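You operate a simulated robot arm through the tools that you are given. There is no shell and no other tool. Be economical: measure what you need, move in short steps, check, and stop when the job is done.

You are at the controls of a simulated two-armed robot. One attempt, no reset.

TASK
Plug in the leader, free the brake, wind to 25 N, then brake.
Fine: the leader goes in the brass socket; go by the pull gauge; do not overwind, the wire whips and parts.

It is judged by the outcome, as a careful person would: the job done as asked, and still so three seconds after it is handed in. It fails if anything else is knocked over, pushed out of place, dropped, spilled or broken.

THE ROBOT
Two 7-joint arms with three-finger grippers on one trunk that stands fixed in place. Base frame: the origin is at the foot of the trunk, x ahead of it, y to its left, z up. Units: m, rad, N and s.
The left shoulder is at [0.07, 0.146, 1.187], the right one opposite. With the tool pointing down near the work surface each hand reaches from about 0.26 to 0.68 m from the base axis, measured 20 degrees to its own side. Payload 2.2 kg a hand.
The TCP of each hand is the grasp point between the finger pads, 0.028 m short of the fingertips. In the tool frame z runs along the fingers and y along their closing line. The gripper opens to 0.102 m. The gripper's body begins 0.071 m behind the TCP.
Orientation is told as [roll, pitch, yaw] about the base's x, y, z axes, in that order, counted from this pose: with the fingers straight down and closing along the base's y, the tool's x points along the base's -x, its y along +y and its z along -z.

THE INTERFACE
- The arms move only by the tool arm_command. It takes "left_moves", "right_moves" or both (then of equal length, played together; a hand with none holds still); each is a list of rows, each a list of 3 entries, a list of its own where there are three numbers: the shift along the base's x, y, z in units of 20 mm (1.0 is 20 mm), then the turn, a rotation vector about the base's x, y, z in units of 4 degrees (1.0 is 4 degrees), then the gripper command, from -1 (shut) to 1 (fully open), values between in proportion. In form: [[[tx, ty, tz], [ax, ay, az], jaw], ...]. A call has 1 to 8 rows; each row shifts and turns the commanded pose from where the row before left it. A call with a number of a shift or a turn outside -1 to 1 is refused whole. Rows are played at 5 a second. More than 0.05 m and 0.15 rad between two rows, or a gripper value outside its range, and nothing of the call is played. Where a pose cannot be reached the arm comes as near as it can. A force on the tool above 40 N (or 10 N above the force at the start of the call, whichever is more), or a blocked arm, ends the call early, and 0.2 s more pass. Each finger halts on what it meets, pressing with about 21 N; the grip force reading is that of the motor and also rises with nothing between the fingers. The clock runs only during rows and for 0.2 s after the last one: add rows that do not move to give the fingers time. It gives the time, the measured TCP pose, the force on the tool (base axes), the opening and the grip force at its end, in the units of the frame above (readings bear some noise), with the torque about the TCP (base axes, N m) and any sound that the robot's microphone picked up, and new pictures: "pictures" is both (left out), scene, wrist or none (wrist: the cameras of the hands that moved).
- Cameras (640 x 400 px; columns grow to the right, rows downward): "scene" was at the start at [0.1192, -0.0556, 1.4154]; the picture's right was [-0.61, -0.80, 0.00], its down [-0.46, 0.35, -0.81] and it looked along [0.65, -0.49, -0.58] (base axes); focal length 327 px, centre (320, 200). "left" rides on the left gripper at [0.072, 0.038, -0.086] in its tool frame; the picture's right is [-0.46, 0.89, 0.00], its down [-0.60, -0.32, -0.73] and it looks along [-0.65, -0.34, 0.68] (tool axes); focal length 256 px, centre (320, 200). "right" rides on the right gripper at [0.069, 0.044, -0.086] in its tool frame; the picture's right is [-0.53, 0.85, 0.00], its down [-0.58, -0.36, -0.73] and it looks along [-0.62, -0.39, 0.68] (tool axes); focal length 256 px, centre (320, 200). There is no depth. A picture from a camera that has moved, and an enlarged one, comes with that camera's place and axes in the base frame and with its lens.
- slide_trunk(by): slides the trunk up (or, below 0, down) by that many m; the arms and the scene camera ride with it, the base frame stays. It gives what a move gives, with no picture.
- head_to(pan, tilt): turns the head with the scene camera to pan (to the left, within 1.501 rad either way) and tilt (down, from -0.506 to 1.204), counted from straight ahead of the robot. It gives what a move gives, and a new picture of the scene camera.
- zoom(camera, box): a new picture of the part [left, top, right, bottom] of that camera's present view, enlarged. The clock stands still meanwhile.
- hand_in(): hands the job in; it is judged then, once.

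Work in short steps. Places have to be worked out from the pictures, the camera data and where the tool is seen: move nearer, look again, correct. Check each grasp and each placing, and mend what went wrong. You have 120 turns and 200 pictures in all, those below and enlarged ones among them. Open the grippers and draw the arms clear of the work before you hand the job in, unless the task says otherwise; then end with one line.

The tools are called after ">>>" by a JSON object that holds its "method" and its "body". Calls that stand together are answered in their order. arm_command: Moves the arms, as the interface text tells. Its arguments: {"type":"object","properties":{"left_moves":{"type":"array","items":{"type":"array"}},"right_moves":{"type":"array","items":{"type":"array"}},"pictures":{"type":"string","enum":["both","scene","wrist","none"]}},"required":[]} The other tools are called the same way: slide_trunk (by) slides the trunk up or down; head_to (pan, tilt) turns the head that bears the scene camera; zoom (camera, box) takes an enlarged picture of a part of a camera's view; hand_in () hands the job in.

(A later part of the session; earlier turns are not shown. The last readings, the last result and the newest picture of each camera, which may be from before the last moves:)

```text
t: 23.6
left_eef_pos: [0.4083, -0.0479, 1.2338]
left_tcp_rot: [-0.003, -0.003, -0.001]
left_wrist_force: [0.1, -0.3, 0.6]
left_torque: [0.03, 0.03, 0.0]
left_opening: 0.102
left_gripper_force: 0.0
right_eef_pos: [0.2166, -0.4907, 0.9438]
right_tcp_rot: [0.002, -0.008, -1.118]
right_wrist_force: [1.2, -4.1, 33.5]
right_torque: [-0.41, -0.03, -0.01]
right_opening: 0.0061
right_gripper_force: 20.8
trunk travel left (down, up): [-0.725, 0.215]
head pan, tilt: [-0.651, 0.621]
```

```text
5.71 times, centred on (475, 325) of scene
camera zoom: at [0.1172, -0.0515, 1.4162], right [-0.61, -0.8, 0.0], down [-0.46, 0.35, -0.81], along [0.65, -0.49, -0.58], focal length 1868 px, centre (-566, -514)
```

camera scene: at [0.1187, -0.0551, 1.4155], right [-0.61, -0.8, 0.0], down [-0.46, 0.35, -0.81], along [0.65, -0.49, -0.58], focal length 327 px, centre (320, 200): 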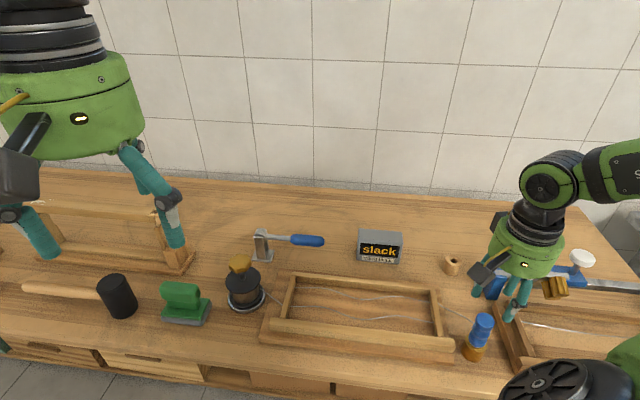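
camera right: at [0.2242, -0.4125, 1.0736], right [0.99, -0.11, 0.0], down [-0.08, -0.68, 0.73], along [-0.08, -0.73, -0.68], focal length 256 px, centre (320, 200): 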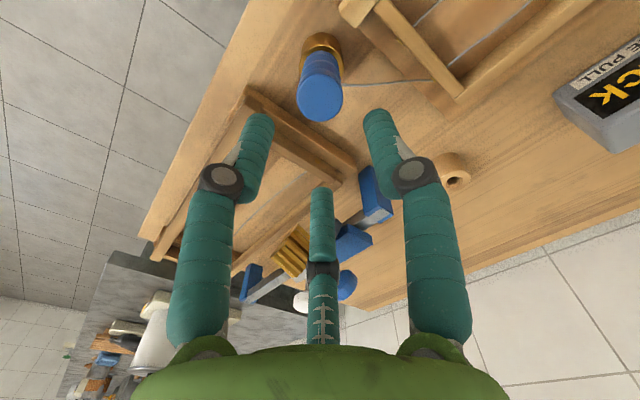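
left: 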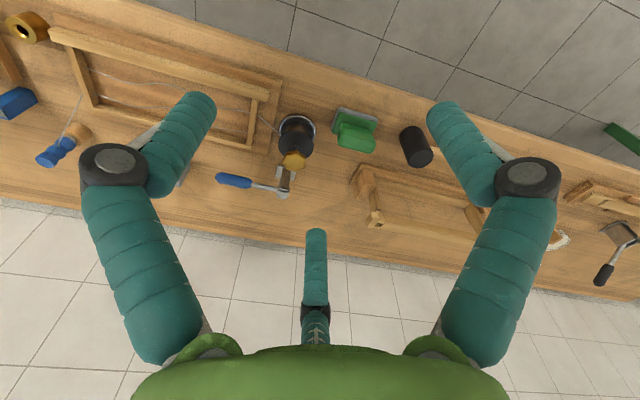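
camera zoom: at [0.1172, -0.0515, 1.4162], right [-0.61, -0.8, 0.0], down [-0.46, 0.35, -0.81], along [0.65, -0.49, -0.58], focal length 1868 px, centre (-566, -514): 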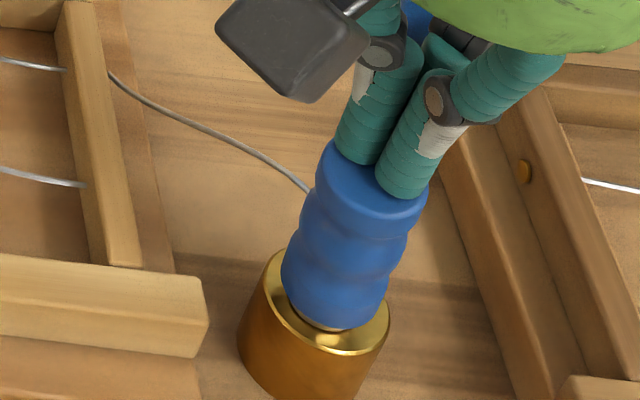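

It holds at 33 N with the gap now closed: seated. I lift off and look.

>>> {"method": "arm_command", "body": {"right_moves": [[[0, 0, 0.5], [0, 0, 0], -1], [[0, 0, 1], [0, 0, 0], -1], [[0, 0, 1], [0, 0, 0], -1], [[0, 0, 1], [0, 0, 0], -1], [[0, 0, 1], [0, 0, 0], -1], [[0, 0, 1], [0, 0, 0], -1], [[0, 0, 1], [0, 0, 0], -1]], "pictures": "none"}}

>>> {"method": "zoom", "body": {"camera": "scene", "box": [440, 290, 510, 360]}}

>>> {"method": "head_to", "body": {"pan": -0.4, "tilt": 0.62}}

```text
t: 25.2
left_eef_pos: [0.4093, -0.0517, 1.2341]
left_tcp_rot: [0.001, 0.0, 0.0]
left_wrist_force: [0.5, 0.3, 0.5]
left_torque: [0.01, 0.0, 0.01]
left_opening: 0.1022
left_gripper_force: 0.0
right_eef_pos: [0.2149, -0.4918, 1.0704]
right_tcp_rot: [-0.001, 0.001, -1.116]
right_wrist_force: [0.5, 1.0, -0.1]
right_torque: [0.02, 0.01, -0.01]
right_opening: 0.0021
right_gripper_force: 20.9
trunk travel left (down, up): [-0.725, 0.215]
head pan, tilt: [-0.651, 0.621]
```

```text
5.71 times, centred on (475, 325) of scene
camera zoom: at [0.119, -0.0554, 1.4154], right [-0.61, -0.8, 0.0], down [-0.46, 0.35, -0.81], along [0.65, -0.49, -0.58], focal length 1868 px, centre (-566, -514)
```

zoom: 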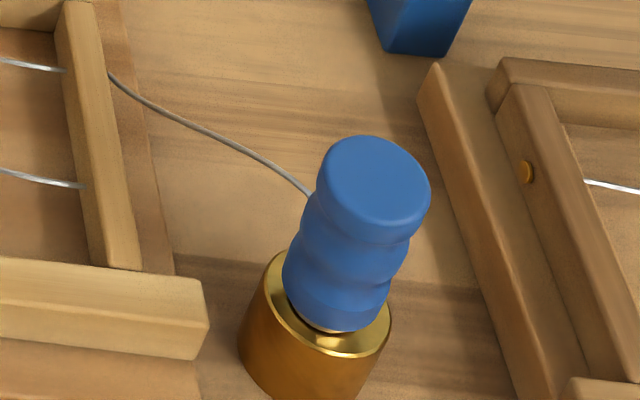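

```text
t: 26.0
left_eef_pos: [0.4107, -0.0527, 1.2327]
left_tcp_rot: [-0.001, -0.001, 0.001]
left_wrist_force: [-0.2, -0.4, -0.7]
left_torque: [0.0, 0.02, 0.05]
left_opening: 0.1018
left_gripper_force: 0.1
right_eef_pos: [0.2159, -0.4912, 1.0704]
right_tcp_rot: [0.0, 0.001, -1.116]
right_wrist_force: [0.3, -0.3, 0.4]
right_torque: [0.03, 0.0, -0.05]
right_opening: 0.0025
right_gripper_force: 21.0
trunk travel left (down, up): [-0.725, 0.215]
head pan, tilt: [-0.4, 0.62]
camera scene: at [0.1302, -0.0367, 1.4156], right [-0.39, -0.92, 0.0], down [-0.53, 0.23, -0.81], along [0.75, -0.32, -0.58], focal length 327 px, centre (320, 200)
```

scene: 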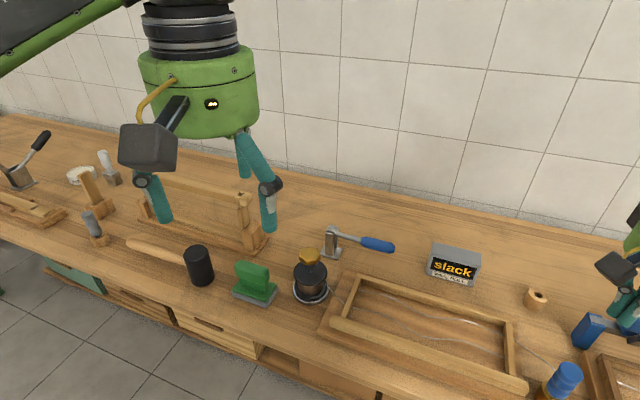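

Plug is well seated. Now I study the winch, knob and brake lever closely.

>>> {"method": "zoom", "body": {"camera": "scene", "box": [275, 215, 405, 310]}}

>>> {"method": "zoom", "body": {"camera": "left", "box": [200, 80, 340, 220]}}

>>> {"method": "zoom", "body": {"camera": "scene", "box": [0, 110, 140, 250]}}

```text
4.21 times, centred on (340, 262) of scene
camera zoom: at [0.1302, -0.0367, 1.4156], right [-0.39, -0.92, 0.0], down [-0.53, 0.23, -0.81], along [0.75, -0.32, -0.58], focal length 1377 px, centre (236, -63)
```

zoom: 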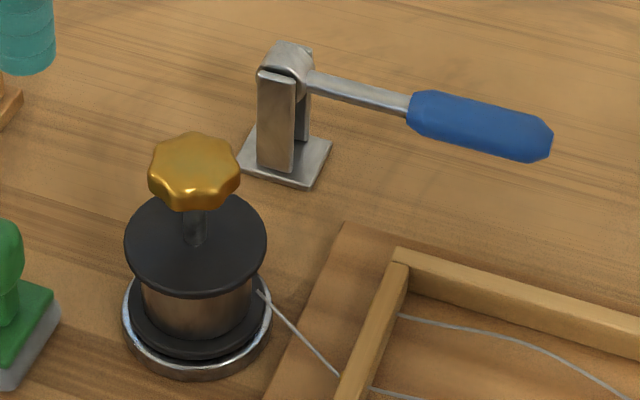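

```text
2.86 times, centred on (270, 150) of left
camera zoom: at [0.3371, -0.0142, 1.32], right [0.46, 0.89, 0.0], down [0.6, -0.32, 0.73], along [0.65, -0.34, -0.68], focal length 731 px, centre (463, 343)
```

zoom: 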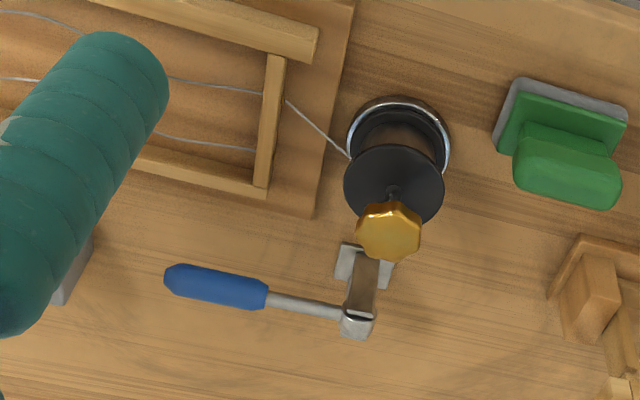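

```text
2.86 times, centred on (70, 180) of scene
camera zoom: at [0.1302, -0.0367, 1.4156], right [-0.39, -0.92, 0.0], down [-0.53, 0.23, -0.81], along [0.75, -0.32, -0.58], focal length 934 px, centre (1034, 257)
```

zoom: 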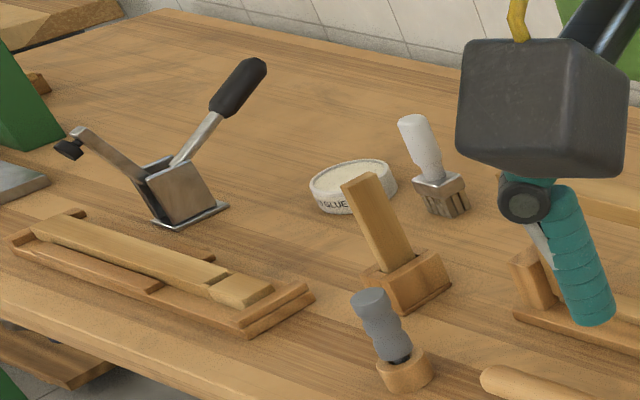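

Triangulated: lever pivot ≈ (0.704, -0.313, 0.863), its grip runs to ≈ (0.584, -0.42, 0.87), so it swings up in a vertical plane; knob ≈ (0.596, -0.21, 0.915), concentric with the drum. I bring the right hand, high, over the lever's grip with yaw ≈ +42°.

>>> {"method": "arm_command", "body": {"right_moves": [[[0.5, 0.2, 0.5], [0, 0, 1], 0.2], [[0.8, 0.2, 0.5], [0, 0, 1], 0.2], [[0.8, 0.2, 0], [0, 0, 1], 0.2], [[0.8, 0.2, 0], [0, 0, 1], 0.2], [[0.8, 0.2, 0], [0, 0, 1], 0.2], [[0.8, 0.2, 0], [0, 0, 1], 0.2], [[0.8, 0.2, 0], [0, 0, 1], 0.2], [[0.8, 0.2, 0], [0, 0, 1], 0.2]], "pictures": "none"}}

>>> {"method": "arm_command", "body": {"right_moves": [[[0.8, 0.2, 0], [0, 0, 1], 0.2], [[0.8, 0.2, 0], [0, 0, 1], 0.2], [[0.8, 0.2, 0], [0, 0, 1], 0.2], [[0.8, 0.2, 0], [0, 0, 1], 0.2], [[0.8, 0.2, 0], [0, 0, 1], 0.2], [[0.8, 0.2, 0], [0, 0, 1], 0.2], [[0.8, 0.2, 0], [0, 0, 1], 0.2], [[0.8, 0.2, 0], [0, 0, 1], 0.2]], "pictures": "none"}}

>>> {"method": "arm_command", "body": {"right_moves": [[[0.8, 0.2, 0], [0, 0, 1], 0.2], [[0.8, 0.2, 0], [0, 0, 1], 0.2], [[0.8, 0.2, 0], [0, 0, 1], 0.2], [[0.8, 0.2, 0], [0, 0, 1], 0.2], [[0.8, 0.2, 0], [0, 0, 1], 0.2], [[0.4, 0.2, 0], [0, 0, 1], 0.2], [[0, 0.2, 0], [0, 0, 1], 0.2], [[0, 0.2, 0], [0, 0, 1], 0.2]]}}

```text
t: 27.8
left_eef_pos: [0.411, -0.052, 1.2332]
left_tcp_rot: [0.0, 0.003, 0.0]
left_wrist_force: [0.1, -0.3, -0.8]
left_torque: [0.01, 0.02, 0.0]
left_opening: 0.1018
left_gripper_force: 0.1
right_eef_pos: [0.3386, -0.4615, 1.0904]
right_tcp_rot: [0.0, 0.001, -0.559]
right_wrist_force: [0.8, -0.2, 0.0]
right_torque: [-0.01, 0.0, 0.02]
right_opening: 0.0613
right_gripper_force: 0.2
trunk travel left (down, up): [-0.725, 0.215]
head pan, tilt: [-0.4, 0.62]
```

```text
t: 29.6
left_eef_pos: [0.4111, -0.0518, 1.2321]
left_tcp_rot: [0.001, 0.003, -0.001]
left_wrist_force: [0.4, 0.4, 0.5]
left_torque: [-0.03, 0.02, -0.01]
left_opening: 0.1022
left_gripper_force: 0.0
right_eef_pos: [0.4662, -0.4282, 1.0889]
right_tcp_rot: [0.0, 0.001, 0.002]
right_wrist_force: [-0.7, -0.1, -1.0]
right_torque: [0.0, 0.0, 0.02]
right_opening: 0.0611
right_gripper_force: 0.2
trunk travel left (down, up): [-0.725, 0.215]
head pan, tilt: [-0.4, 0.62]
```

```text
t: 31.4
left_eef_pos: [0.41, -0.0523, 1.2348]
left_tcp_rot: [-0.002, 0.0, 0.001]
left_wrist_force: [-0.5, 0.1, 0.3]
left_torque: [0.02, 0.01, 0.0]
left_opening: 0.1018
left_gripper_force: 0.1
right_eef_pos: [0.4744, -0.2989, 1.0822]
right_tcp_rot: [-0.003, -0.001, 0.555]
right_wrist_force: [-0.1, -0.3, 0.3]
right_torque: [-0.01, 0.03, 0.05]
right_opening: 0.0615
right_gripper_force: 0.1
right hand out of reach, approached as far as the arm can: row 2, 3, 4, 5, 6, 7, 8
trunk travel left (down, up): [-0.725, 0.215]
head pan, tilt: [-0.4, 0.62]
camera scene: at [0.1302, -0.0364, 1.4156], right [-0.39, -0.92, 0.0], down [-0.53, 0.23, -0.81], along [0.75, -0.32, -0.58], focal length 327 px, centre (320, 200)
camera right: at [0.393, -0.2982, 1.1694], right [0.01, 1.0, 0.0], down [0.68, 0.0, 0.73], along [0.73, -0.01, -0.68], focal length 256 px, centre (320, 200)
```

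scene: 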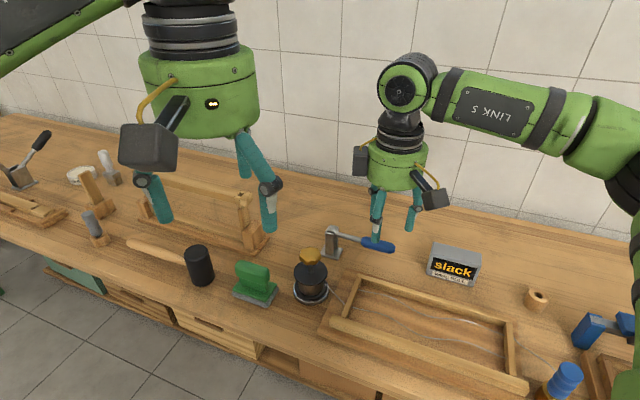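
right: 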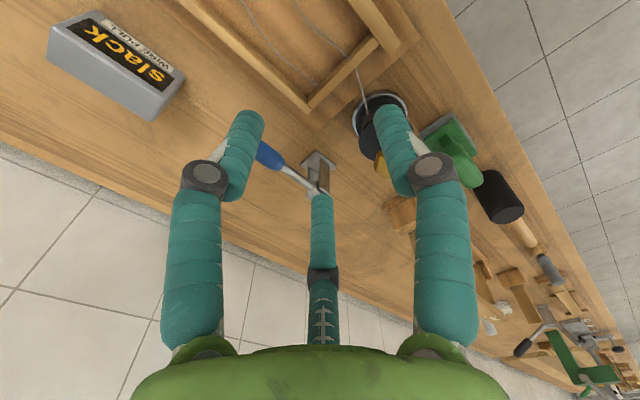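

The arm ran out of reach there (too high and perhaps a wrist limit). I lower the trunk by 0.1 m, which brings the shoulder nearer the work, and see where the hands are.

>>> {"method": "arm_command", "body": {"right_moves": [[[0, 0, 1], [0, 0, 0], 0.2], [[0, 0, 0], [0, 0, 0], 0.2]], "pictures": "none"}}

>>> {"method": "slide_trunk", "body": {"by": -0.06}}

```text
t: 32.0
left_eef_pos: [0.4114, -0.0523, 1.2329]
left_tcp_rot: [0.0, 0.0, 0.0]
left_wrist_force: [-0.4, 0.4, 0.3]
left_torque: [0.02, 0.06, -0.02]
left_opening: 0.1021
left_gripper_force: 0.0
right_eef_pos: [0.4739, -0.2995, 1.1014]
right_tcp_rot: [-0.001, 0.001, 0.556]
right_wrist_force: [-0.1, -0.8, 0.1]
right_torque: [0.02, 0.01, 0.03]
right_opening: 0.061
right_gripper_force: 0.0
trunk travel left (down, up): [-0.725, 0.215]
head pan, tilt: [-0.4, 0.62]
```

```text
t: 33.0
left_eef_pos: [0.4097, -0.0512, 1.1734]
left_tcp_rot: [0.001, 0.0, 0.0]
left_wrist_force: [0.7, 0.0, -0.3]
left_torque: [0.02, -0.01, 0.01]
left_opening: 0.102
left_gripper_force: 0.1
right_eef_pos: [0.4728, -0.2986, 1.0416]
right_tcp_rot: [0.0, 0.001, 0.554]
right_wrist_force: [-0.5, 0.0, -0.8]
right_torque: [-0.01, -0.01, 0.02]
right_opening: 0.0612
right_gripper_force: 0.1
trunk travel left (down, up): [-0.665, 0.275]
head pan, tilt: [-0.4, 0.62]
```

The commanded pose re-anchors to what is reached. With the trunk lower I try again toward the lever grip.

>>> {"method": "arm_command", "body": {"right_moves": [[[0.5, -0.7, 0], [0, 0, 0], 0.2], [[0.8, -0.7, 0], [0, 0, 0], 0.2], [[1, -0.7, 0], [0, 0, 0.5], 0.2], [[1, -0.7, 0], [0, 0, 0.5], 0.2], [[1, -0.7, 0], [0, 0, 0.5], 0.2], [[1, -0.7, 0], [0, 0, 0.5], 0.2], [[1, -0.6, 0], [0, 0, 0.5], 0.2], [[0.9, 0, 0], [0, 0, 0], 0.2]], "pictures": "scene"}}

```text
t: 34.8
left_eef_pos: [0.4112, -0.0515, 1.1739]
left_tcp_rot: [0.0, 0.003, -0.001]
left_wrist_force: [0.6, 0.1, -0.1]
left_torque: [-0.04, 0.0, 0.02]
left_opening: 0.102
left_gripper_force: 0.0
right_eef_pos: [0.4705, -0.2385, 1.0339]
right_tcp_rot: [-0.004, -0.001, 0.727]
right_wrist_force: [-0.3, 0.5, 0.3]
right_torque: [0.04, 0.0, -0.03]
right_opening: 0.0611
right_gripper_force: 0.1
right hand out of reach, approached as far as the arm can: row 1, 2, 3, 4, 5, 6, 7, 8
trunk travel left (down, up): [-0.665, 0.275]
head pan, tilt: [-0.4, 0.62]
camera scene: at [0.131, -0.036, 1.3555], right [-0.39, -0.92, 0.0], down [-0.54, 0.23, -0.81], along [0.75, -0.32, -0.58], focal length 327 px, centre (320, 200)
```

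scene: 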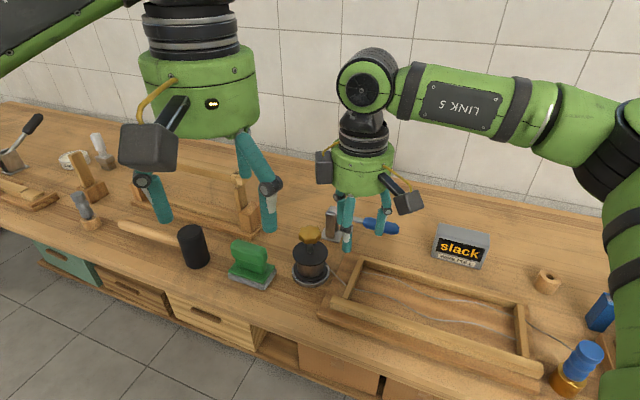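

Positive yaw hits a wrist limit. The gripper is symmetric, so I use the equivalent yaw ≈ -138° instead; I rotate back the other way, moving to a clear spot.

>>> {"method": "arm_command", "body": {"right_moves": [[[0, -0.8, 0.5], [0, 0, -1], 0.2], [[0, -0.8, 0.5], [0, 0, -1], 0.2], [[0, -0.8, 0], [0, 0, -1], 0.2], [[0, -0.8, 0], [0, 0, -1], 0.2], [[0, -0.8, 0], [0, 0, -1], 0.2], [[0, -0.8, 0], [0, 0, -1], 0.2], [[0.3, -0.8, 0], [0, 0, -1], 0.2], [[0.3, -0.8, 0], [0, 0, -1], 0.2]], "pictures": "none"}}

>>> {"method": "arm_command", "body": {"right_moves": [[[0.3, -0.3, 0], [0, 0, -1], 0.2], [[0.3, 0, 0], [0, 0, -1], 0.2], [[0.3, 0, 0], [0, 0, -1], 0.2], [[0.3, 0, 0], [0, 0, -1], 0.2], [[0.3, 0, 0], [0, 0, -1], 0.2], [[0.3, 0, 0], [0, 0, -1], 0.2], [[0.3, 0, 0], [0, 0, -1], 0.2], [[0.3, 0, 0], [0, 0, -1], 0.2]], "pictures": "none"}}

>>> {"method": "arm_command", "body": {"right_moves": [[[0.3, 0, 0], [0, 0, -1], 0.2], [[0.3, 0, 0], [0, 0, -1], 0.2], [[0.3, 0, 0], [0, 0, -1], 0.2], [[0.3, 0, 0], [0, 0, -1], 0.2], [[0.3, 0, 0], [0, 0, -1], 0.2], [[0.3, 0, 0], [0, 0, -1], 0.2], [[0.3, 0, 0], [0, 0, -1], 0.2], [[0.3, 0, 0], [0, 0, -1], 0.2]], "pictures": "none"}}

>>> {"method": "arm_command", "body": {"right_moves": [[[0.2, 0, 0], [0, 0, -1], 0.2], [[0.2, 0, 0], [0, 0, -1], 0.2], [[0.2, 0, 0], [0, 0, -1], 0.2], [[0.2, 0, 0], [0, 0, -1], 0.2], [[0.2, 0, 0], [0, 0, -1], 0.2], [[0.2, 0, 0], [0, 0, -1], 0.2], [[0.2, 0, 0], [0, 0, -1], 0.2], [[0.2, 0, 0], [0, 0, -1], 0.2]], "pictures": "none"}}

```text
t: 36.6
left_eef_pos: [0.4109, -0.0521, 1.1733]
left_tcp_rot: [0.0, 0.0, 0.0]
left_wrist_force: [0.0, 0.0, -0.7]
left_torque: [-0.04, -0.01, 0.0]
left_opening: 0.1021
left_gripper_force: 0.0
right_eef_pos: [0.4829, -0.3665, 1.053]
right_tcp_rot: [-0.003, -0.001, 0.167]
right_wrist_force: [0.0, 0.5, -0.8]
right_torque: [0.0, 0.0, -0.01]
right_opening: 0.0611
right_gripper_force: 0.1
trunk travel left (down, up): [-0.665, 0.275]
head pan, tilt: [-0.4, 0.62]
```

```text
t: 38.4
left_eef_pos: [0.4106, -0.0515, 1.1732]
left_tcp_rot: [0.0, -0.001, -0.001]
left_wrist_force: [0.3, 0.2, -0.4]
left_torque: [0.02, 0.01, -0.03]
left_opening: 0.1022
left_gripper_force: 0.2
right_eef_pos: [0.5301, -0.3719, 1.053]
right_tcp_rot: [-0.003, 0.0, -0.388]
right_wrist_force: [0.7, -0.6, 0.0]
right_torque: [0.03, 0.0, 0.0]
right_opening: 0.0611
right_gripper_force: 0.1
trunk travel left (down, up): [-0.665, 0.275]
head pan, tilt: [-0.4, 0.62]
```

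```text
t: 40.2
left_eef_pos: [0.4097, -0.0529, 1.1739]
left_tcp_rot: [-0.001, 0.0, 0.001]
left_wrist_force: [0.6, -0.6, -0.4]
left_torque: [0.03, 0.03, -0.01]
left_opening: 0.1022
left_gripper_force: 0.0
right_eef_pos: [0.5778, -0.3714, 1.0561]
right_tcp_rot: [-0.002, 0.001, -0.945]
right_wrist_force: [0.1, -0.7, 0.1]
right_torque: [-0.01, 0.04, 0.03]
right_opening: 0.0613
right_gripper_force: 0.1
trunk travel left (down, up): [-0.665, 0.275]
head pan, tilt: [-0.4, 0.62]
```

```text
t: 42.0
left_eef_pos: [0.4102, -0.0524, 1.1734]
left_tcp_rot: [0.002, 0.0, -0.001]
left_wrist_force: [0.9, -1.2, -0.2]
left_torque: [-0.04, -0.01, -0.01]
left_opening: 0.1021
left_gripper_force: 0.0
right_eef_pos: [0.5953, -0.3702, 1.0517]
right_tcp_rot: [-0.001, 0.0, -1.505]
right_wrist_force: [0.0, 0.0, -0.3]
right_torque: [-0.01, 0.0, -0.01]
right_opening: 0.0612
right_gripper_force: 0.0
right hand out of reach, approached as far as the arm can: row 5, 6, 7
trunk travel left (down, up): [-0.665, 0.275]
head pan, tilt: [-0.4, 0.62]
```

Reach is fine on this side; I continue turning to about -138° while lowering a bit.

>>> {"method": "arm_command", "body": {"right_moves": [[[0, 0, -0.5], [0, 0, -1], 0.2], [[0, 0, -0.5], [0, 0, -1], 0.2], [[0, 0, -0.5], [0, 0, -1], 0.2], [[0, 0, -0.5], [0, 0, -1], 0.2], [[0, 0, -0.5], [0, 0, -1], 0.2], [[0, -0.3, -0.5], [0, 0, -1], 0.2], [[0, -0.3, 0], [0, 0, -1], 0.2], [[0, -0.3, 0], [0, 0, -1], 0.2]], "pictures": "none"}}

>>> {"method": "arm_command", "body": {"right_moves": [[[0.3, -0.3, 0], [0, 0, -1], 0.2], [[0.3, 0, 0], [0, 0, -1], 0.2], [[0.3, 0, 0], [0, 0, -1], 0.2], [[0.1, 0, 0], [0, 0, -1], 0.2], [[0, 0, 0], [0, 0, -1], 0.2]]}}

```text
t: 43.8
left_eef_pos: [0.41, -0.0518, 1.1744]
left_tcp_rot: [-0.002, -0.001, 0.0]
left_wrist_force: [0.2, 0.9, 0.0]
left_torque: [-0.03, -0.02, 0.02]
left_opening: 0.1022
left_gripper_force: 0.0
right_eef_pos: [0.5977, -0.3898, 0.9929]
right_tcp_rot: [0.0, 0.0, -2.064]
right_wrist_force: [0.0, -0.4, 0.8]
right_torque: [-0.02, 0.0, 0.02]
right_opening: 0.0612
right_gripper_force: 0.1
trunk travel left (down, up): [-0.665, 0.275]
head pan, tilt: [-0.4, 0.62]
```

```text
t: 45.0
left_eef_pos: [0.4102, -0.0522, 1.1739]
left_tcp_rot: [0.0, -0.002, 0.0]
left_wrist_force: [0.3, -0.1, 0.1]
left_torque: [-0.01, 0.0, 0.0]
left_opening: 0.1021
left_gripper_force: 0.1
right_eef_pos: [0.5965, -0.3939, 0.9912]
right_tcp_rot: [0.001, 0.003, -2.414]
right_wrist_force: [0.2, 0.0, 0.0]
right_torque: [0.0, 0.0, -0.02]
right_opening: 0.0612
right_gripper_force: 0.0
right hand out of reach, approached as far as the arm can: row 1, 2, 3
trunk travel left (down, up): [-0.665, 0.275]
head pan, tilt: [-0.4, 0.62]
camera scene: at [0.1303, -0.0365, 1.3556], right [-0.39, -0.92, 0.0], down [-0.53, 0.23, -0.81], along [0.75, -0.32, -0.58], focal length 327 px, centre (320, 200)
camera right: at [0.6784, -0.3808, 1.0799], right [0.16, -0.99, 0.0], down [-0.67, -0.11, 0.73], along [-0.72, -0.12, -0.68], focal length 256 px, centre (320, 200)
```

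scene: 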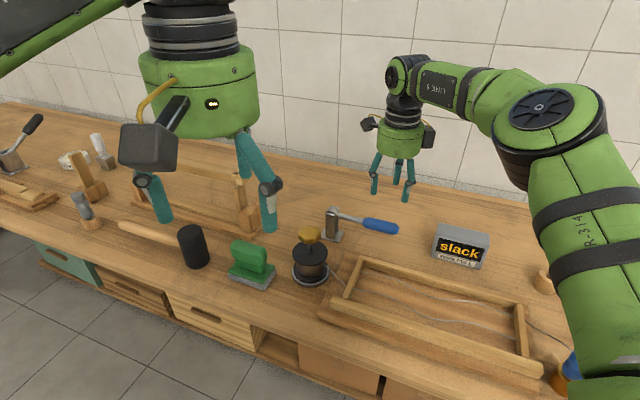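
right: 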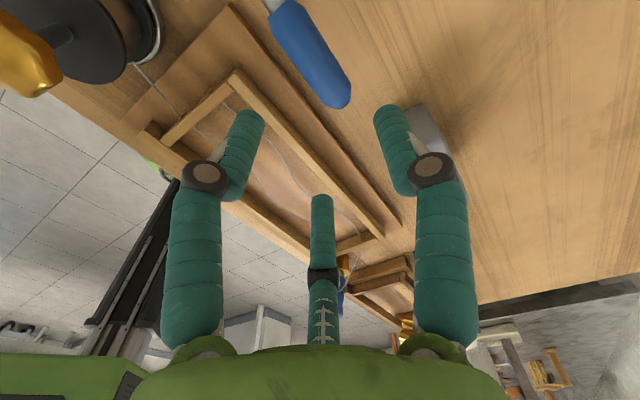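

The hand's plane is aligned: grip axis passes through about (0.60, -0.392, 0.868), right under the TCP. To gain reach for the upswing I first tilt the tool about 28° (wrist toward the robot).

>>> {"method": "arm_command", "body": {"right_moves": [[[0, 0, 0], [0.7, -0.7, 0], 0.2], [[0, 0, 0], [0.7, -0.7, 0], 0.2], [[0, 0, 0], [0.7, -0.7, 0], 0.2], [[0, 0, 0], [0.7, -0.7, 0], 0.2], [[0, 0, 0], [0.7, -0.7, 0], 0.2], [[0, 0, 0], [0.7, -0.7, 0], 0.2], [[0, 0, 0], [0.7, -0.7, 0], 0.2], [[0, 0, 0], [0, 0, 0], 0.2]]}}

```text
t: 46.8
left_eef_pos: [0.4098, -0.0526, 1.1738]
left_tcp_rot: [0.002, 0.0, -0.001]
left_wrist_force: [-0.5, -1.1, 0.8]
left_torque: [-0.02, 0.0, 0.0]
left_opening: 0.1019
left_gripper_force: 0.1
right_eef_pos: [0.5977, -0.3941, 0.9933]
right_tcp_rot: [-0.031, 0.483, -2.419]
right_wrist_force: [-0.6, -0.1, 0.4]
right_torque: [0.0, 0.0, 0.0]
right_opening: 0.0615
right_gripper_force: 0.1
trunk travel left (down, up): [-0.665, 0.275]
head pan, tilt: [-0.4, 0.62]
camera scene: at [0.1305, -0.0362, 1.3556], right [-0.39, -0.92, 0.0], down [-0.54, 0.23, -0.81], along [0.75, -0.32, -0.58], focal length 327 px, centre (320, 200)
camera right: at [0.6451, -0.4148, 1.1013], right [0.21, -0.94, -0.27], down [-0.87, -0.31, 0.39], along [-0.45, 0.15, -0.88], focal length 256 px, centre (320, 200)
```

scene: 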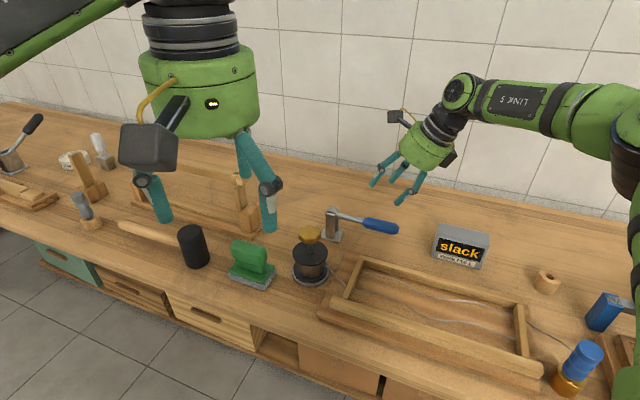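
right: 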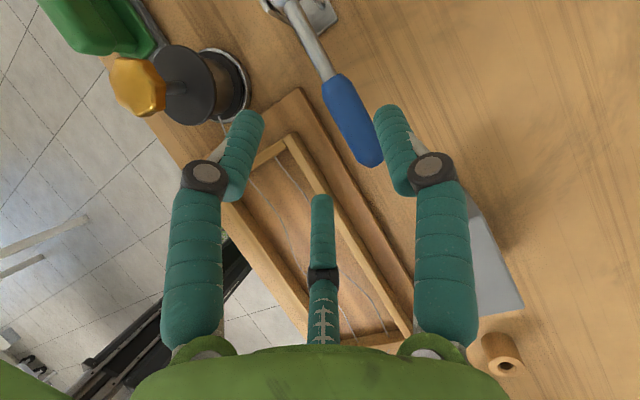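

The grip lies right along the tool plane under the TCP. I descend straight to z ≈ 0.868 with the jaw open.

>>> {"method": "arm_command", "body": {"right_moves": [[[0, 0, -0.9], [0, 0, 0], 0.2], [[0, 0, -0.9], [0, 0, 0], 0.2], [[0, 0, -0.9], [0, 0, 0], 0.2], [[0, 0, -0.9], [0, 0, 0], 0.2], [[0, 0, -0.9], [0, 0, 0], 0.2], [[0, 0, 0], [0, 0, 0], 0.2]]}}

```text
t: 48.2
left_eef_pos: [0.41, -0.0529, 1.1745]
left_tcp_rot: [0.0, 0.001, 0.0]
left_wrist_force: [0.1, 0.6, -0.4]
left_torque: [0.02, 0.01, 0.01]
left_opening: 0.1019
left_gripper_force: 0.0
right_eef_pos: [0.601, -0.3933, 0.9037]
right_tcp_rot: [-0.031, 0.483, -2.42]
right_wrist_force: [-0.2, -0.1, 0.1]
right_torque: [0.02, 0.01, -0.01]
right_opening: 0.061
right_gripper_force: 0.0
trunk travel left (down, up): [-0.665, 0.275]
head pan, tilt: [-0.4, 0.62]
camera scene: at [0.13, -0.0364, 1.3556], right [-0.39, -0.92, 0.0], down [-0.53, 0.23, -0.81], along [0.75, -0.32, -0.58], focal length 327 px, centre (320, 200)
camera right: at [0.6469, -0.4138, 1.0114], right [0.21, -0.94, -0.27], down [-0.87, -0.31, 0.39], along [-0.45, 0.15, -0.88], focal length 256 px, centre (320, 200)
```

scene: 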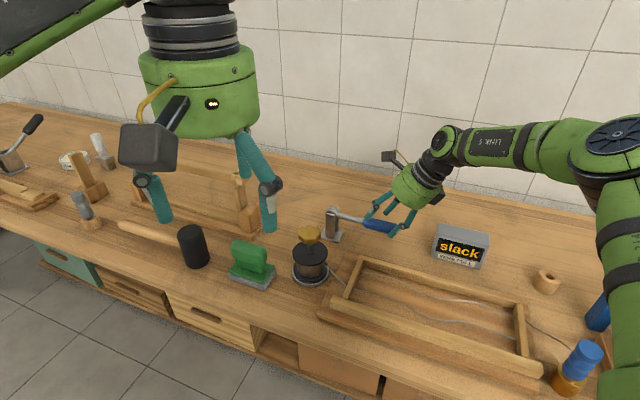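
right: 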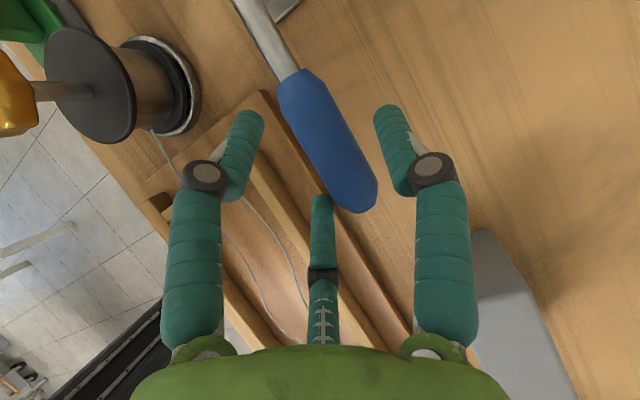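

Handle line passes about 3 mm to the -y side; I nudge and descend the last 35 mm.

>>> {"method": "arm_command", "body": {"right_moves": [[[0, -0.2, -0.6], [0, 0, 0], 0.2], [[0, 0, -0.6], [0, 0, 0], 0.2], [[0, 0, -0.5], [0, 0, 0], 0.2], [[0, 0, 0], [0, 0, 0], 0.2]], "pictures": "wrist"}}

>>> {"method": "zoom", "body": {"camera": "scene", "box": [310, 170, 450, 270]}}

```text
t: 49.2
left_eef_pos: [0.4068, -0.0502, 1.1757]
left_tcp_rot: [-0.003, -0.003, 0.002]
left_wrist_force: [-0.2, -0.1, 0.3]
left_torque: [-0.03, -0.01, 0.03]
left_opening: 0.1018
left_gripper_force: 0.1
right_eef_pos: [0.5992, -0.3944, 0.87]
right_tcp_rot: [-0.03, 0.481, -2.417]
right_wrist_force: [-10.6, 10.8, 1.2]
right_torque: [0.01, -0.01, 0.6]
right_opening: 0.066
right_gripper_force: 3.4
trunk travel left (down, up): [-0.665, 0.275]
head pan, tilt: [-0.4, 0.62]
camera right: at [0.6461, -0.4153, 0.9779], right [0.22, -0.94, -0.27], down [-0.87, -0.31, 0.39], along [-0.45, 0.15, -0.88], focal length 256 px, centre (320, 200)
```

right: 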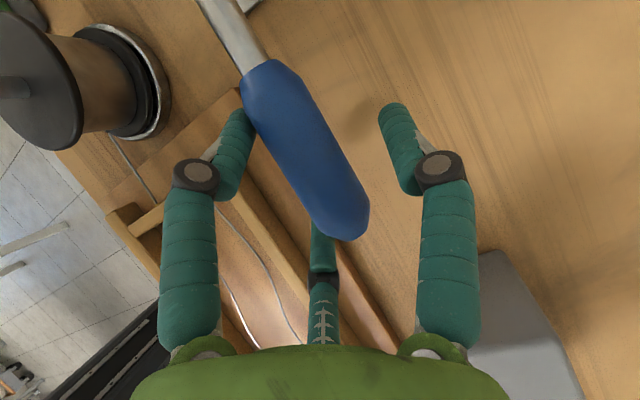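

```text
4.00 times, centred on (380, 220) of scene
camera zoom: at [0.1276, -0.0343, 1.3558], right [-0.39, -0.92, 0.0], down [-0.53, 0.22, -0.82], along [0.75, -0.32, -0.58], focal length 1308 px, centre (80, 120)
```

zoom: 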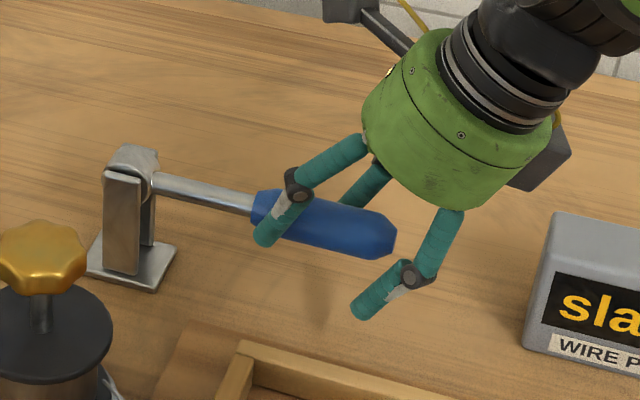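

The +y finger is pressing the handle: the handle axis is about 15 mm to the (-x,+y) side. I shift the hand that way to centre it.

>>> {"method": "arm_command", "body": {"right_moves": [[[-0.3, 0.3, 0], [0, 0, 0], 0.2], [[-0.25, 0.25, 0], [0, 0, 0], 0.2], [[0, 0, 0], [0, 0, 0], 0.2]], "pictures": "wrist"}}

>>> {"method": "zoom", "body": {"camera": "scene", "box": [310, 170, 450, 270]}}

```text
t: 50.0
left_eef_pos: [0.4103, -0.0518, 1.1732]
left_tcp_rot: [0.001, -0.002, 0.001]
left_wrist_force: [-0.3, -0.1, 0.8]
left_torque: [-0.01, 0.0, -0.01]
left_opening: 0.102
left_gripper_force: 0.1
right_eef_pos: [0.5905, -0.3886, 0.8693]
right_tcp_rot: [-0.03, 0.483, -2.418]
right_wrist_force: [-0.2, 0.2, 1.0]
right_torque: [0.01, 0.05, -0.04]
right_opening: 0.0609
right_gripper_force: 0.0
trunk travel left (down, up): [-0.665, 0.275]
head pan, tilt: [-0.4, 0.62]
camera right: at [0.6372, -0.408, 0.9772], right [0.21, -0.94, -0.27], down [-0.87, -0.31, 0.39], along [-0.45, 0.15, -0.88], focal length 256 px, centre (320, 200)
```

right: 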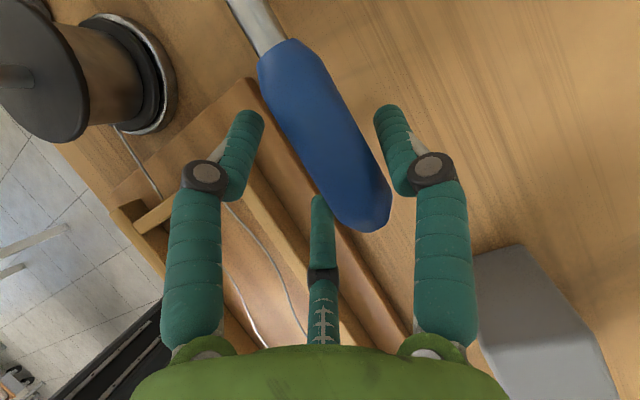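

```text
4.00 times, centred on (380, 220) of scene
camera zoom: at [0.1306, -0.0365, 1.3556], right [-0.39, -0.92, 0.0], down [-0.54, 0.23, -0.81], along [0.75, -0.32, -0.58], focal length 1308 px, centre (80, 120)
```

zoom: 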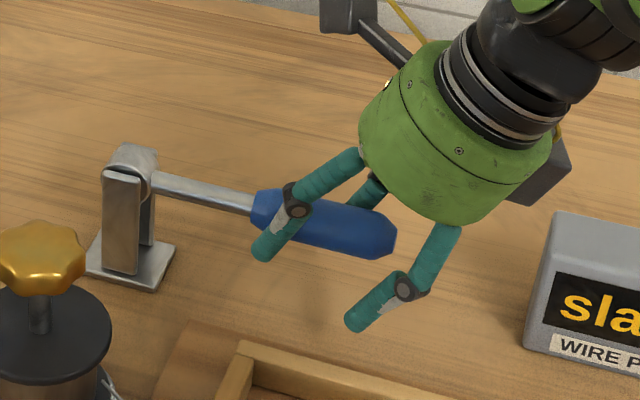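

The finger line as seen matches the camera's horizontal, which is about 32° off the handle's normal. I raise a bit, then roll about the tool axis by +32° so the fingers close squarely across the handle.

>>> {"method": "arm_command", "body": {"right_moves": [[[0, 0, 1], [0, 0, 0], 0.2], [[0, 0, 1], [0, 0, 0], 0.2]], "pictures": "none"}}

>>> {"method": "arm_command", "body": {"right_moves": [[[0, 0, 0], [-0.33, -0.33, 0.88], 0.2], [[0, 0, 0], [-0.33, -0.33, 0.88], 0.2], [[0, 0, 0], [-0.33, -0.33, 0.88], 0.2], [[0, 0, 0], [-0.33, -0.33, 0.88], 0.2], [[0, 0, 0], [-0.33, -0.33, 0.88], 0.2], [[0, 0, 0], [-0.33, -0.33, 0.88], 0.2], [[0, 0, 0], [-0.33, -0.33, 0.88], 0.2], [[0, 0, 0], [-0.33, -0.33, 0.88], 0.2]]}}

```text
t: 50.6
left_eef_pos: [0.4088, -0.0522, 1.1745]
left_tcp_rot: [0.0, 0.0, 0.0]
left_wrist_force: [-0.4, -0.6, 0.3]
left_torque: [-0.02, 0.01, 0.02]
left_opening: 0.1021
left_gripper_force: 0.1
right_eef_pos: [0.5879, -0.3872, 0.9105]
right_tcp_rot: [-0.031, 0.482, -2.419]
right_wrist_force: [-0.8, -1.1, -0.8]
right_torque: [-0.02, 0.04, 0.04]
right_opening: 0.0612
right_gripper_force: 0.1
trunk travel left (down, up): [-0.665, 0.275]
head pan, tilt: [-0.4, 0.62]
```

```text
t: 52.4
left_eef_pos: [0.4096, -0.0526, 1.1741]
left_tcp_rot: [-0.001, -0.001, 0.0]
left_wrist_force: [0.3, -0.6, 0.2]
left_torque: [-0.03, -0.01, -0.03]
left_opening: 0.102
left_gripper_force: 0.1
right_eef_pos: [0.586, -0.388, 0.9091]
right_tcp_rot: [0.245, 0.419, -1.802]
right_wrist_force: [-7.5, 3.7, -0.7]
right_torque: [0.17, 0.25, -0.16]
right_opening: 0.0628
right_gripper_force: 1.0
trunk travel left (down, up): [-0.665, 0.275]
head pan, tilt: [-0.4, 0.62]
camera scene: at [0.1288, -0.0359, 1.3557], right [-0.39, -0.92, 0.0], down [-0.53, 0.23, -0.81], along [0.75, -0.32, -0.58], focal length 327 px, centre (320, 200)
camera right: at [0.6131, -0.3676, 1.024], right [0.67, -0.74, -0.03], down [-0.69, -0.64, 0.33], along [-0.27, -0.2, -0.94], focal length 256 px, centre (320, 200)
```

scene: 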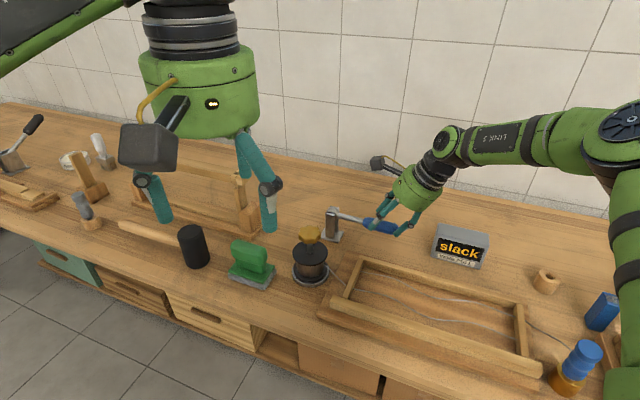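
right: 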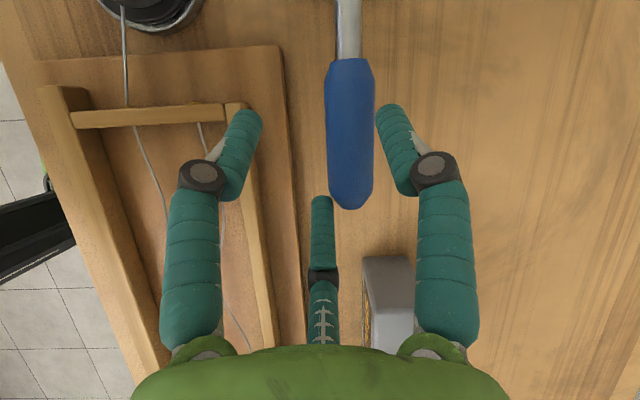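

Now the handle is parallel to the tool plane but ~19 mm off to the picture's right, with a slight touch. I raise 20 mm and shift that way.

>>> {"method": "arm_command", "body": {"right_moves": [[[0, 0, 1], [0, 0, 0], 0.3], [[0.32, -0.36, 0], [0, 0, 0], 0.3], [[0.32, -0.36, 0], [0, 0, 0], 0.3], [[0, 0, 0], [0, 0, 0], 0.3]], "pictures": "wrist"}}

>>> {"method": "zoom", "body": {"camera": "scene", "box": [310, 170, 450, 270]}}

```text
t: 53.4
left_eef_pos: [0.4101, -0.0521, 1.1737]
left_tcp_rot: [-0.001, 0.001, -0.002]
left_wrist_force: [-0.1, 0.5, -0.2]
left_torque: [0.0, -0.01, -0.03]
left_opening: 0.1019
left_gripper_force: 0.2
right_eef_pos: [0.6022, -0.4015, 0.9275]
right_tcp_rot: [0.247, 0.418, -1.803]
right_wrist_force: [-1.0, -0.6, 0.2]
right_torque: [-0.03, 0.0, 0.0]
right_opening: 0.0661
right_gripper_force: 0.1
trunk travel left (down, up): [-0.665, 0.275]
head pan, tilt: [-0.4, 0.62]
camera right: at [0.6281, -0.3834, 1.0433], right [0.67, -0.75, -0.03], down [-0.7, -0.64, 0.33], along [-0.26, -0.2, -0.94], focal length 256 px, centre (320, 200)
```

right: 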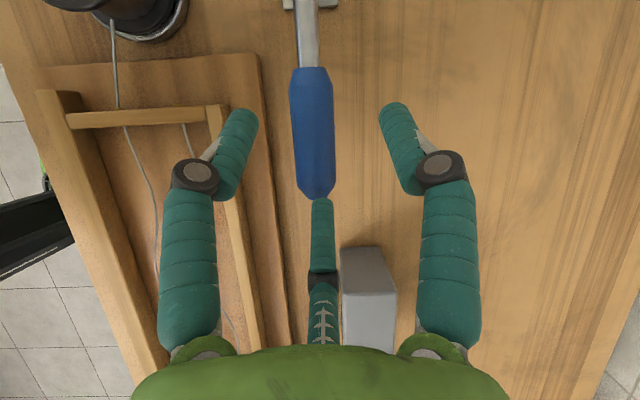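

```text
4.00 times, centred on (380, 220) of scene
camera zoom: at [0.1298, -0.0363, 1.3557], right [-0.39, -0.92, 0.0], down [-0.53, 0.23, -0.81], along [0.75, -0.32, -0.58], focal length 1308 px, centre (80, 120)
```

zoom: 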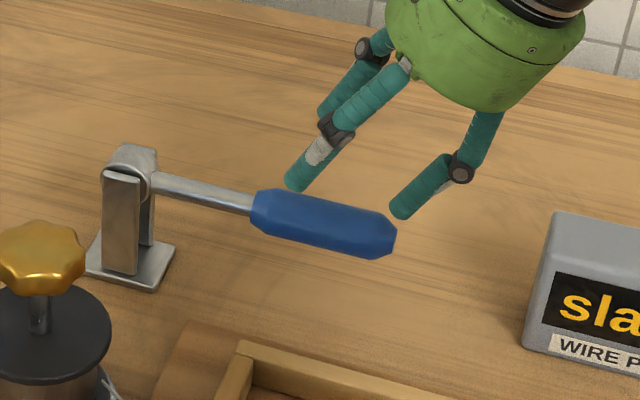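

Now nearly centred (handle ≈5 mm to the left). I correct and descend to the handle.

>>> {"method": "arm_command", "body": {"right_moves": [[[-0.18, 0.2, -0.6], [0, 0, 0], 0.3], [[0, 0, -0.8], [0, 0, 0], 0.3], [[0, 0, -0.8], [0, 0, 0], 0.3], [[0, 0, -0.6], [0, 0, 0], 0.3], [[0, 0, 0], [0, 0, 0], 0.3]], "pictures": "wrist"}}

>>> {"method": "zoom", "body": {"camera": "scene", "box": [310, 170, 450, 270]}}

```text
t: 54.6
left_eef_pos: [0.407, -0.0544, 1.1736]
left_tcp_rot: [0.002, -0.002, 0.0]
left_wrist_force: [-0.1, -0.1, 0.6]
left_torque: [0.01, 0.02, -0.02]
left_opening: 0.1021
left_gripper_force: 0.1
right_eef_pos: [0.5941, -0.4013, 0.8713]
right_tcp_rot: [0.247, 0.42, -1.802]
right_wrist_force: [-11.0, -10.0, -0.4]
right_torque: [0.16, 0.13, -0.03]
right_opening: 0.0877
right_gripper_force: 8.4
trunk travel left (down, up): [-0.665, 0.275]
head pan, tilt: [-0.4, 0.62]
camera right: at [0.6216, -0.3815, 0.9869], right [0.67, -0.75, -0.03], down [-0.7, -0.64, 0.33], along [-0.27, -0.2, -0.94], focal length 256 px, centre (320, 200)
```

right: 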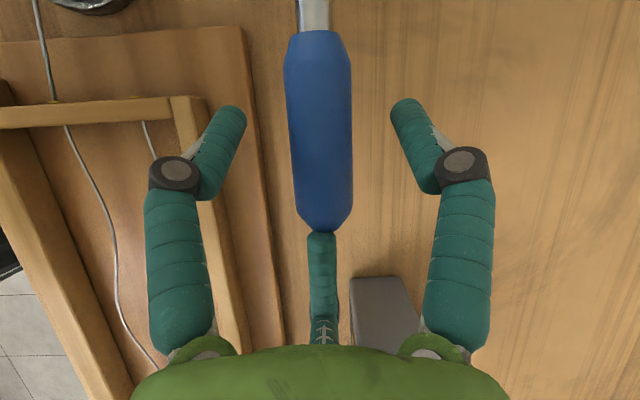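

```text
4.00 times, centred on (380, 220) of scene
camera zoom: at [0.1276, -0.0393, 1.3557], right [-0.39, -0.92, 0.0], down [-0.53, 0.23, -0.81], along [0.75, -0.32, -0.58], focal length 1308 px, centre (80, 120)
```

zoom: 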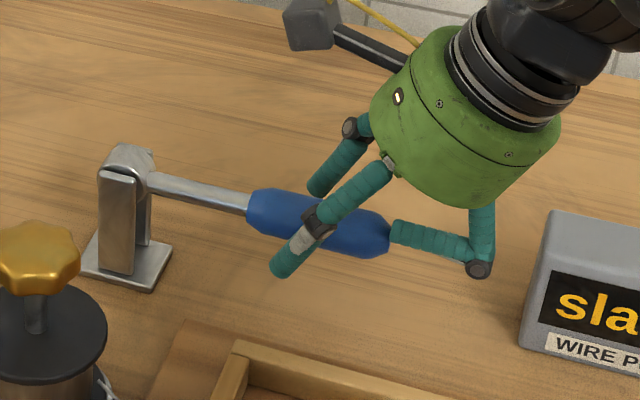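

The scene shows the hand really has three centric fingers: one at tool +y and two opposite. So the bar must lie along tool x (the former yaw), offset slightly toward +y. I back off upward, roll back -32°, and open wide.

>>> {"method": "arm_command", "body": {"right_moves": [[[-0.2, -0.2, 0.5], [0, 0, 0], 0.6], [[-0.2, -0.2, 1], [0, 0, 0], 0.6], [[0, 0, 1], [0, 0, 0], 1], [[0, 0, 1], [0, 0, 0], 1]], "pictures": "none"}}

>>> {"method": "arm_command", "body": {"right_moves": [[[0, 0, 0], [0.33, 0.33, -0.88], 1], [[0, 0, 0], [0.33, 0.33, -0.88], 1], [[0, 0, 0], [0.33, 0.33, -0.88], 1], [[0, 0, 0], [0.33, 0.33, -0.88], 1], [[0, 0, 0], [0.33, 0.33, -0.88], 1], [[0, 0, 0], [0.33, 0.33, -0.88], 1], [[0, 0, 0], [0.33, 0.33, -0.88], 1], [[0, 0, 0], [0.33, 0.33, -0.88], 1]]}}

```text
t: 55.6
left_eef_pos: [0.4102, -0.0508, 1.1744]
left_tcp_rot: [0.0, 0.0, 0.001]
left_wrist_force: [-0.4, -0.4, 0.3]
left_torque: [0.0, -0.03, -0.02]
left_opening: 0.102
left_gripper_force: 0.0
right_eef_pos: [0.5888, -0.405, 0.9438]
right_tcp_rot: [0.249, 0.422, -1.802]
right_wrist_force: [0.9, -0.3, 0.0]
right_torque: [0.0, 0.0, 0.0]
right_opening: 0.1019
right_gripper_force: 0.0
trunk travel left (down, up): [-0.665, 0.275]
head pan, tilt: [-0.4, 0.62]
```

```text
t: 57.4
left_eef_pos: [0.4102, -0.0526, 1.1741]
left_tcp_rot: [-0.001, 0.0, 0.0]
left_wrist_force: [0.2, -0.1, 0.3]
left_torque: [0.0, 0.0, -0.03]
left_opening: 0.102
left_gripper_force: 0.0
right_eef_pos: [0.5903, -0.4038, 0.9426]
right_tcp_rot: [-0.032, 0.485, -2.421]
right_wrist_force: [-0.3, 0.1, -0.1]
right_torque: [0.0, -0.01, -0.03]
right_opening: 0.1019
right_gripper_force: 0.1
trunk travel left (down, up): [-0.665, 0.275]
head pan, tilt: [-0.4, 0.62]
camera scene: at [0.1303, -0.0365, 1.3556], right [-0.39, -0.92, 0.0], down [-0.53, 0.23, -0.81], along [0.75, -0.32, -0.58], focal length 327 px, centre (320, 200)
camera right: at [0.6373, -0.426, 1.0507], right [0.21, -0.94, -0.27], down [-0.87, -0.31, 0.39], along [-0.45, 0.15, -0.88], focal length 256 px, centre (320, 200)
```

scene: 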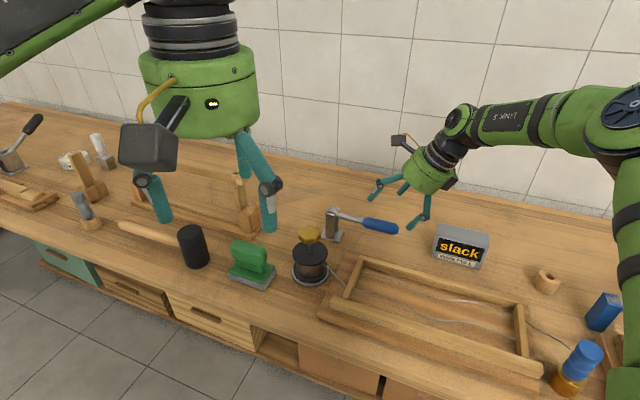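
right: 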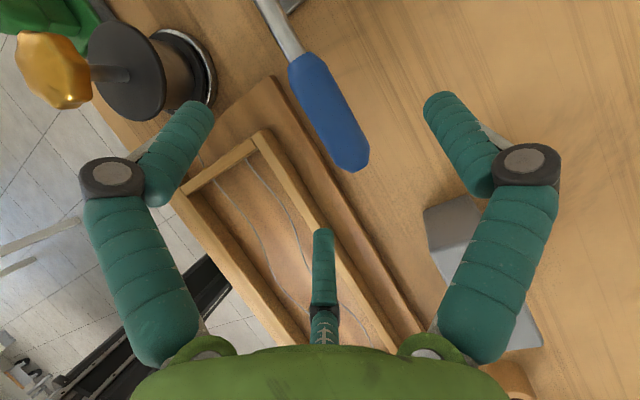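

Aligned again. I move to put the handle between the +y finger and the two others, TCP ≈ (0.590, -0.388, 0.868).

>>> {"method": "arm_command", "body": {"right_moves": [[[0, 0.4, -0.5], [0, 0, 0], 0.7], [[0, 0.4, -0.8], [0, 0, 0], 0.7], [[0, 0, -0.8], [0, 0, 0], 0.7], [[0, 0, -0.8], [0, 0, 0], 0.7], [[0, 0, -0.8], [0, 0, 0], 0.7], [[0, 0, 0], [0, 0, 0], 0.7]], "pictures": "wrist"}}

>>> {"method": "zoom", "body": {"camera": "scene", "box": [310, 170, 450, 270]}}

```text
t: 58.8
left_eef_pos: [0.4096, -0.0514, 1.1742]
left_tcp_rot: [0.0, 0.0, -0.001]
left_wrist_force: [-0.2, 0.1, 0.2]
left_torque: [0.05, 0.02, 0.02]
left_opening: 0.102
left_gripper_force: 0.1
right_eef_pos: [0.5883, -0.3891, 0.8686]
right_tcp_rot: [-0.031, 0.485, -2.42]
right_wrist_force: [0.6, 0.3, 0.7]
right_torque: [-0.01, 0.0, 0.03]
right_opening: 0.0865
right_gripper_force: 0.1
trunk travel left (down, up): [-0.665, 0.275]
head pan, tilt: [-0.4, 0.62]
camera right: at [0.6368, -0.4096, 0.9771], right [0.21, -0.94, -0.27], down [-0.87, -0.31, 0.39], along [-0.45, 0.15, -0.88], focal length 256 px, centre (320, 200)
```

right: 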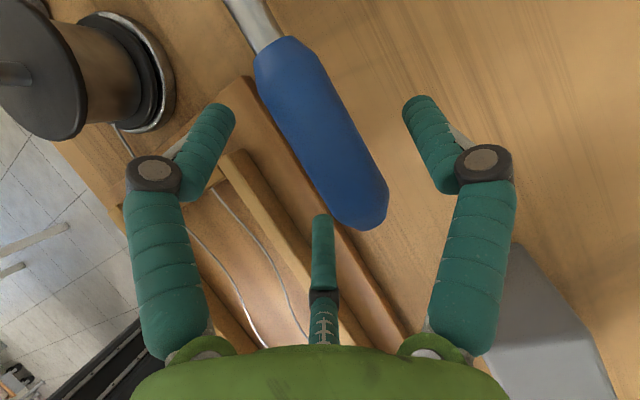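

```text
4.00 times, centred on (380, 220) of scene
camera zoom: at [0.1301, -0.0364, 1.3556], right [-0.39, -0.92, 0.0], down [-0.53, 0.23, -0.81], along [0.75, -0.32, -0.58], focal length 1308 px, centre (80, 120)
```

zoom: 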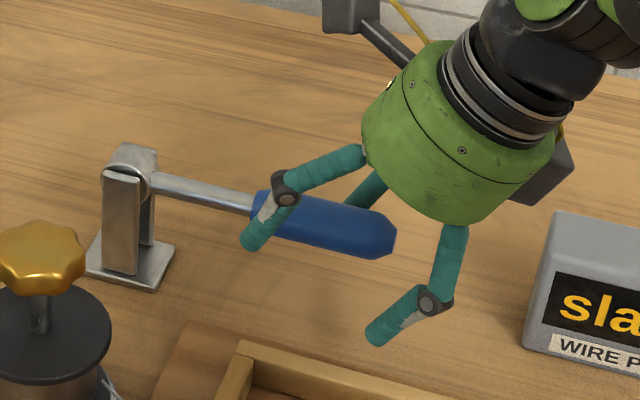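

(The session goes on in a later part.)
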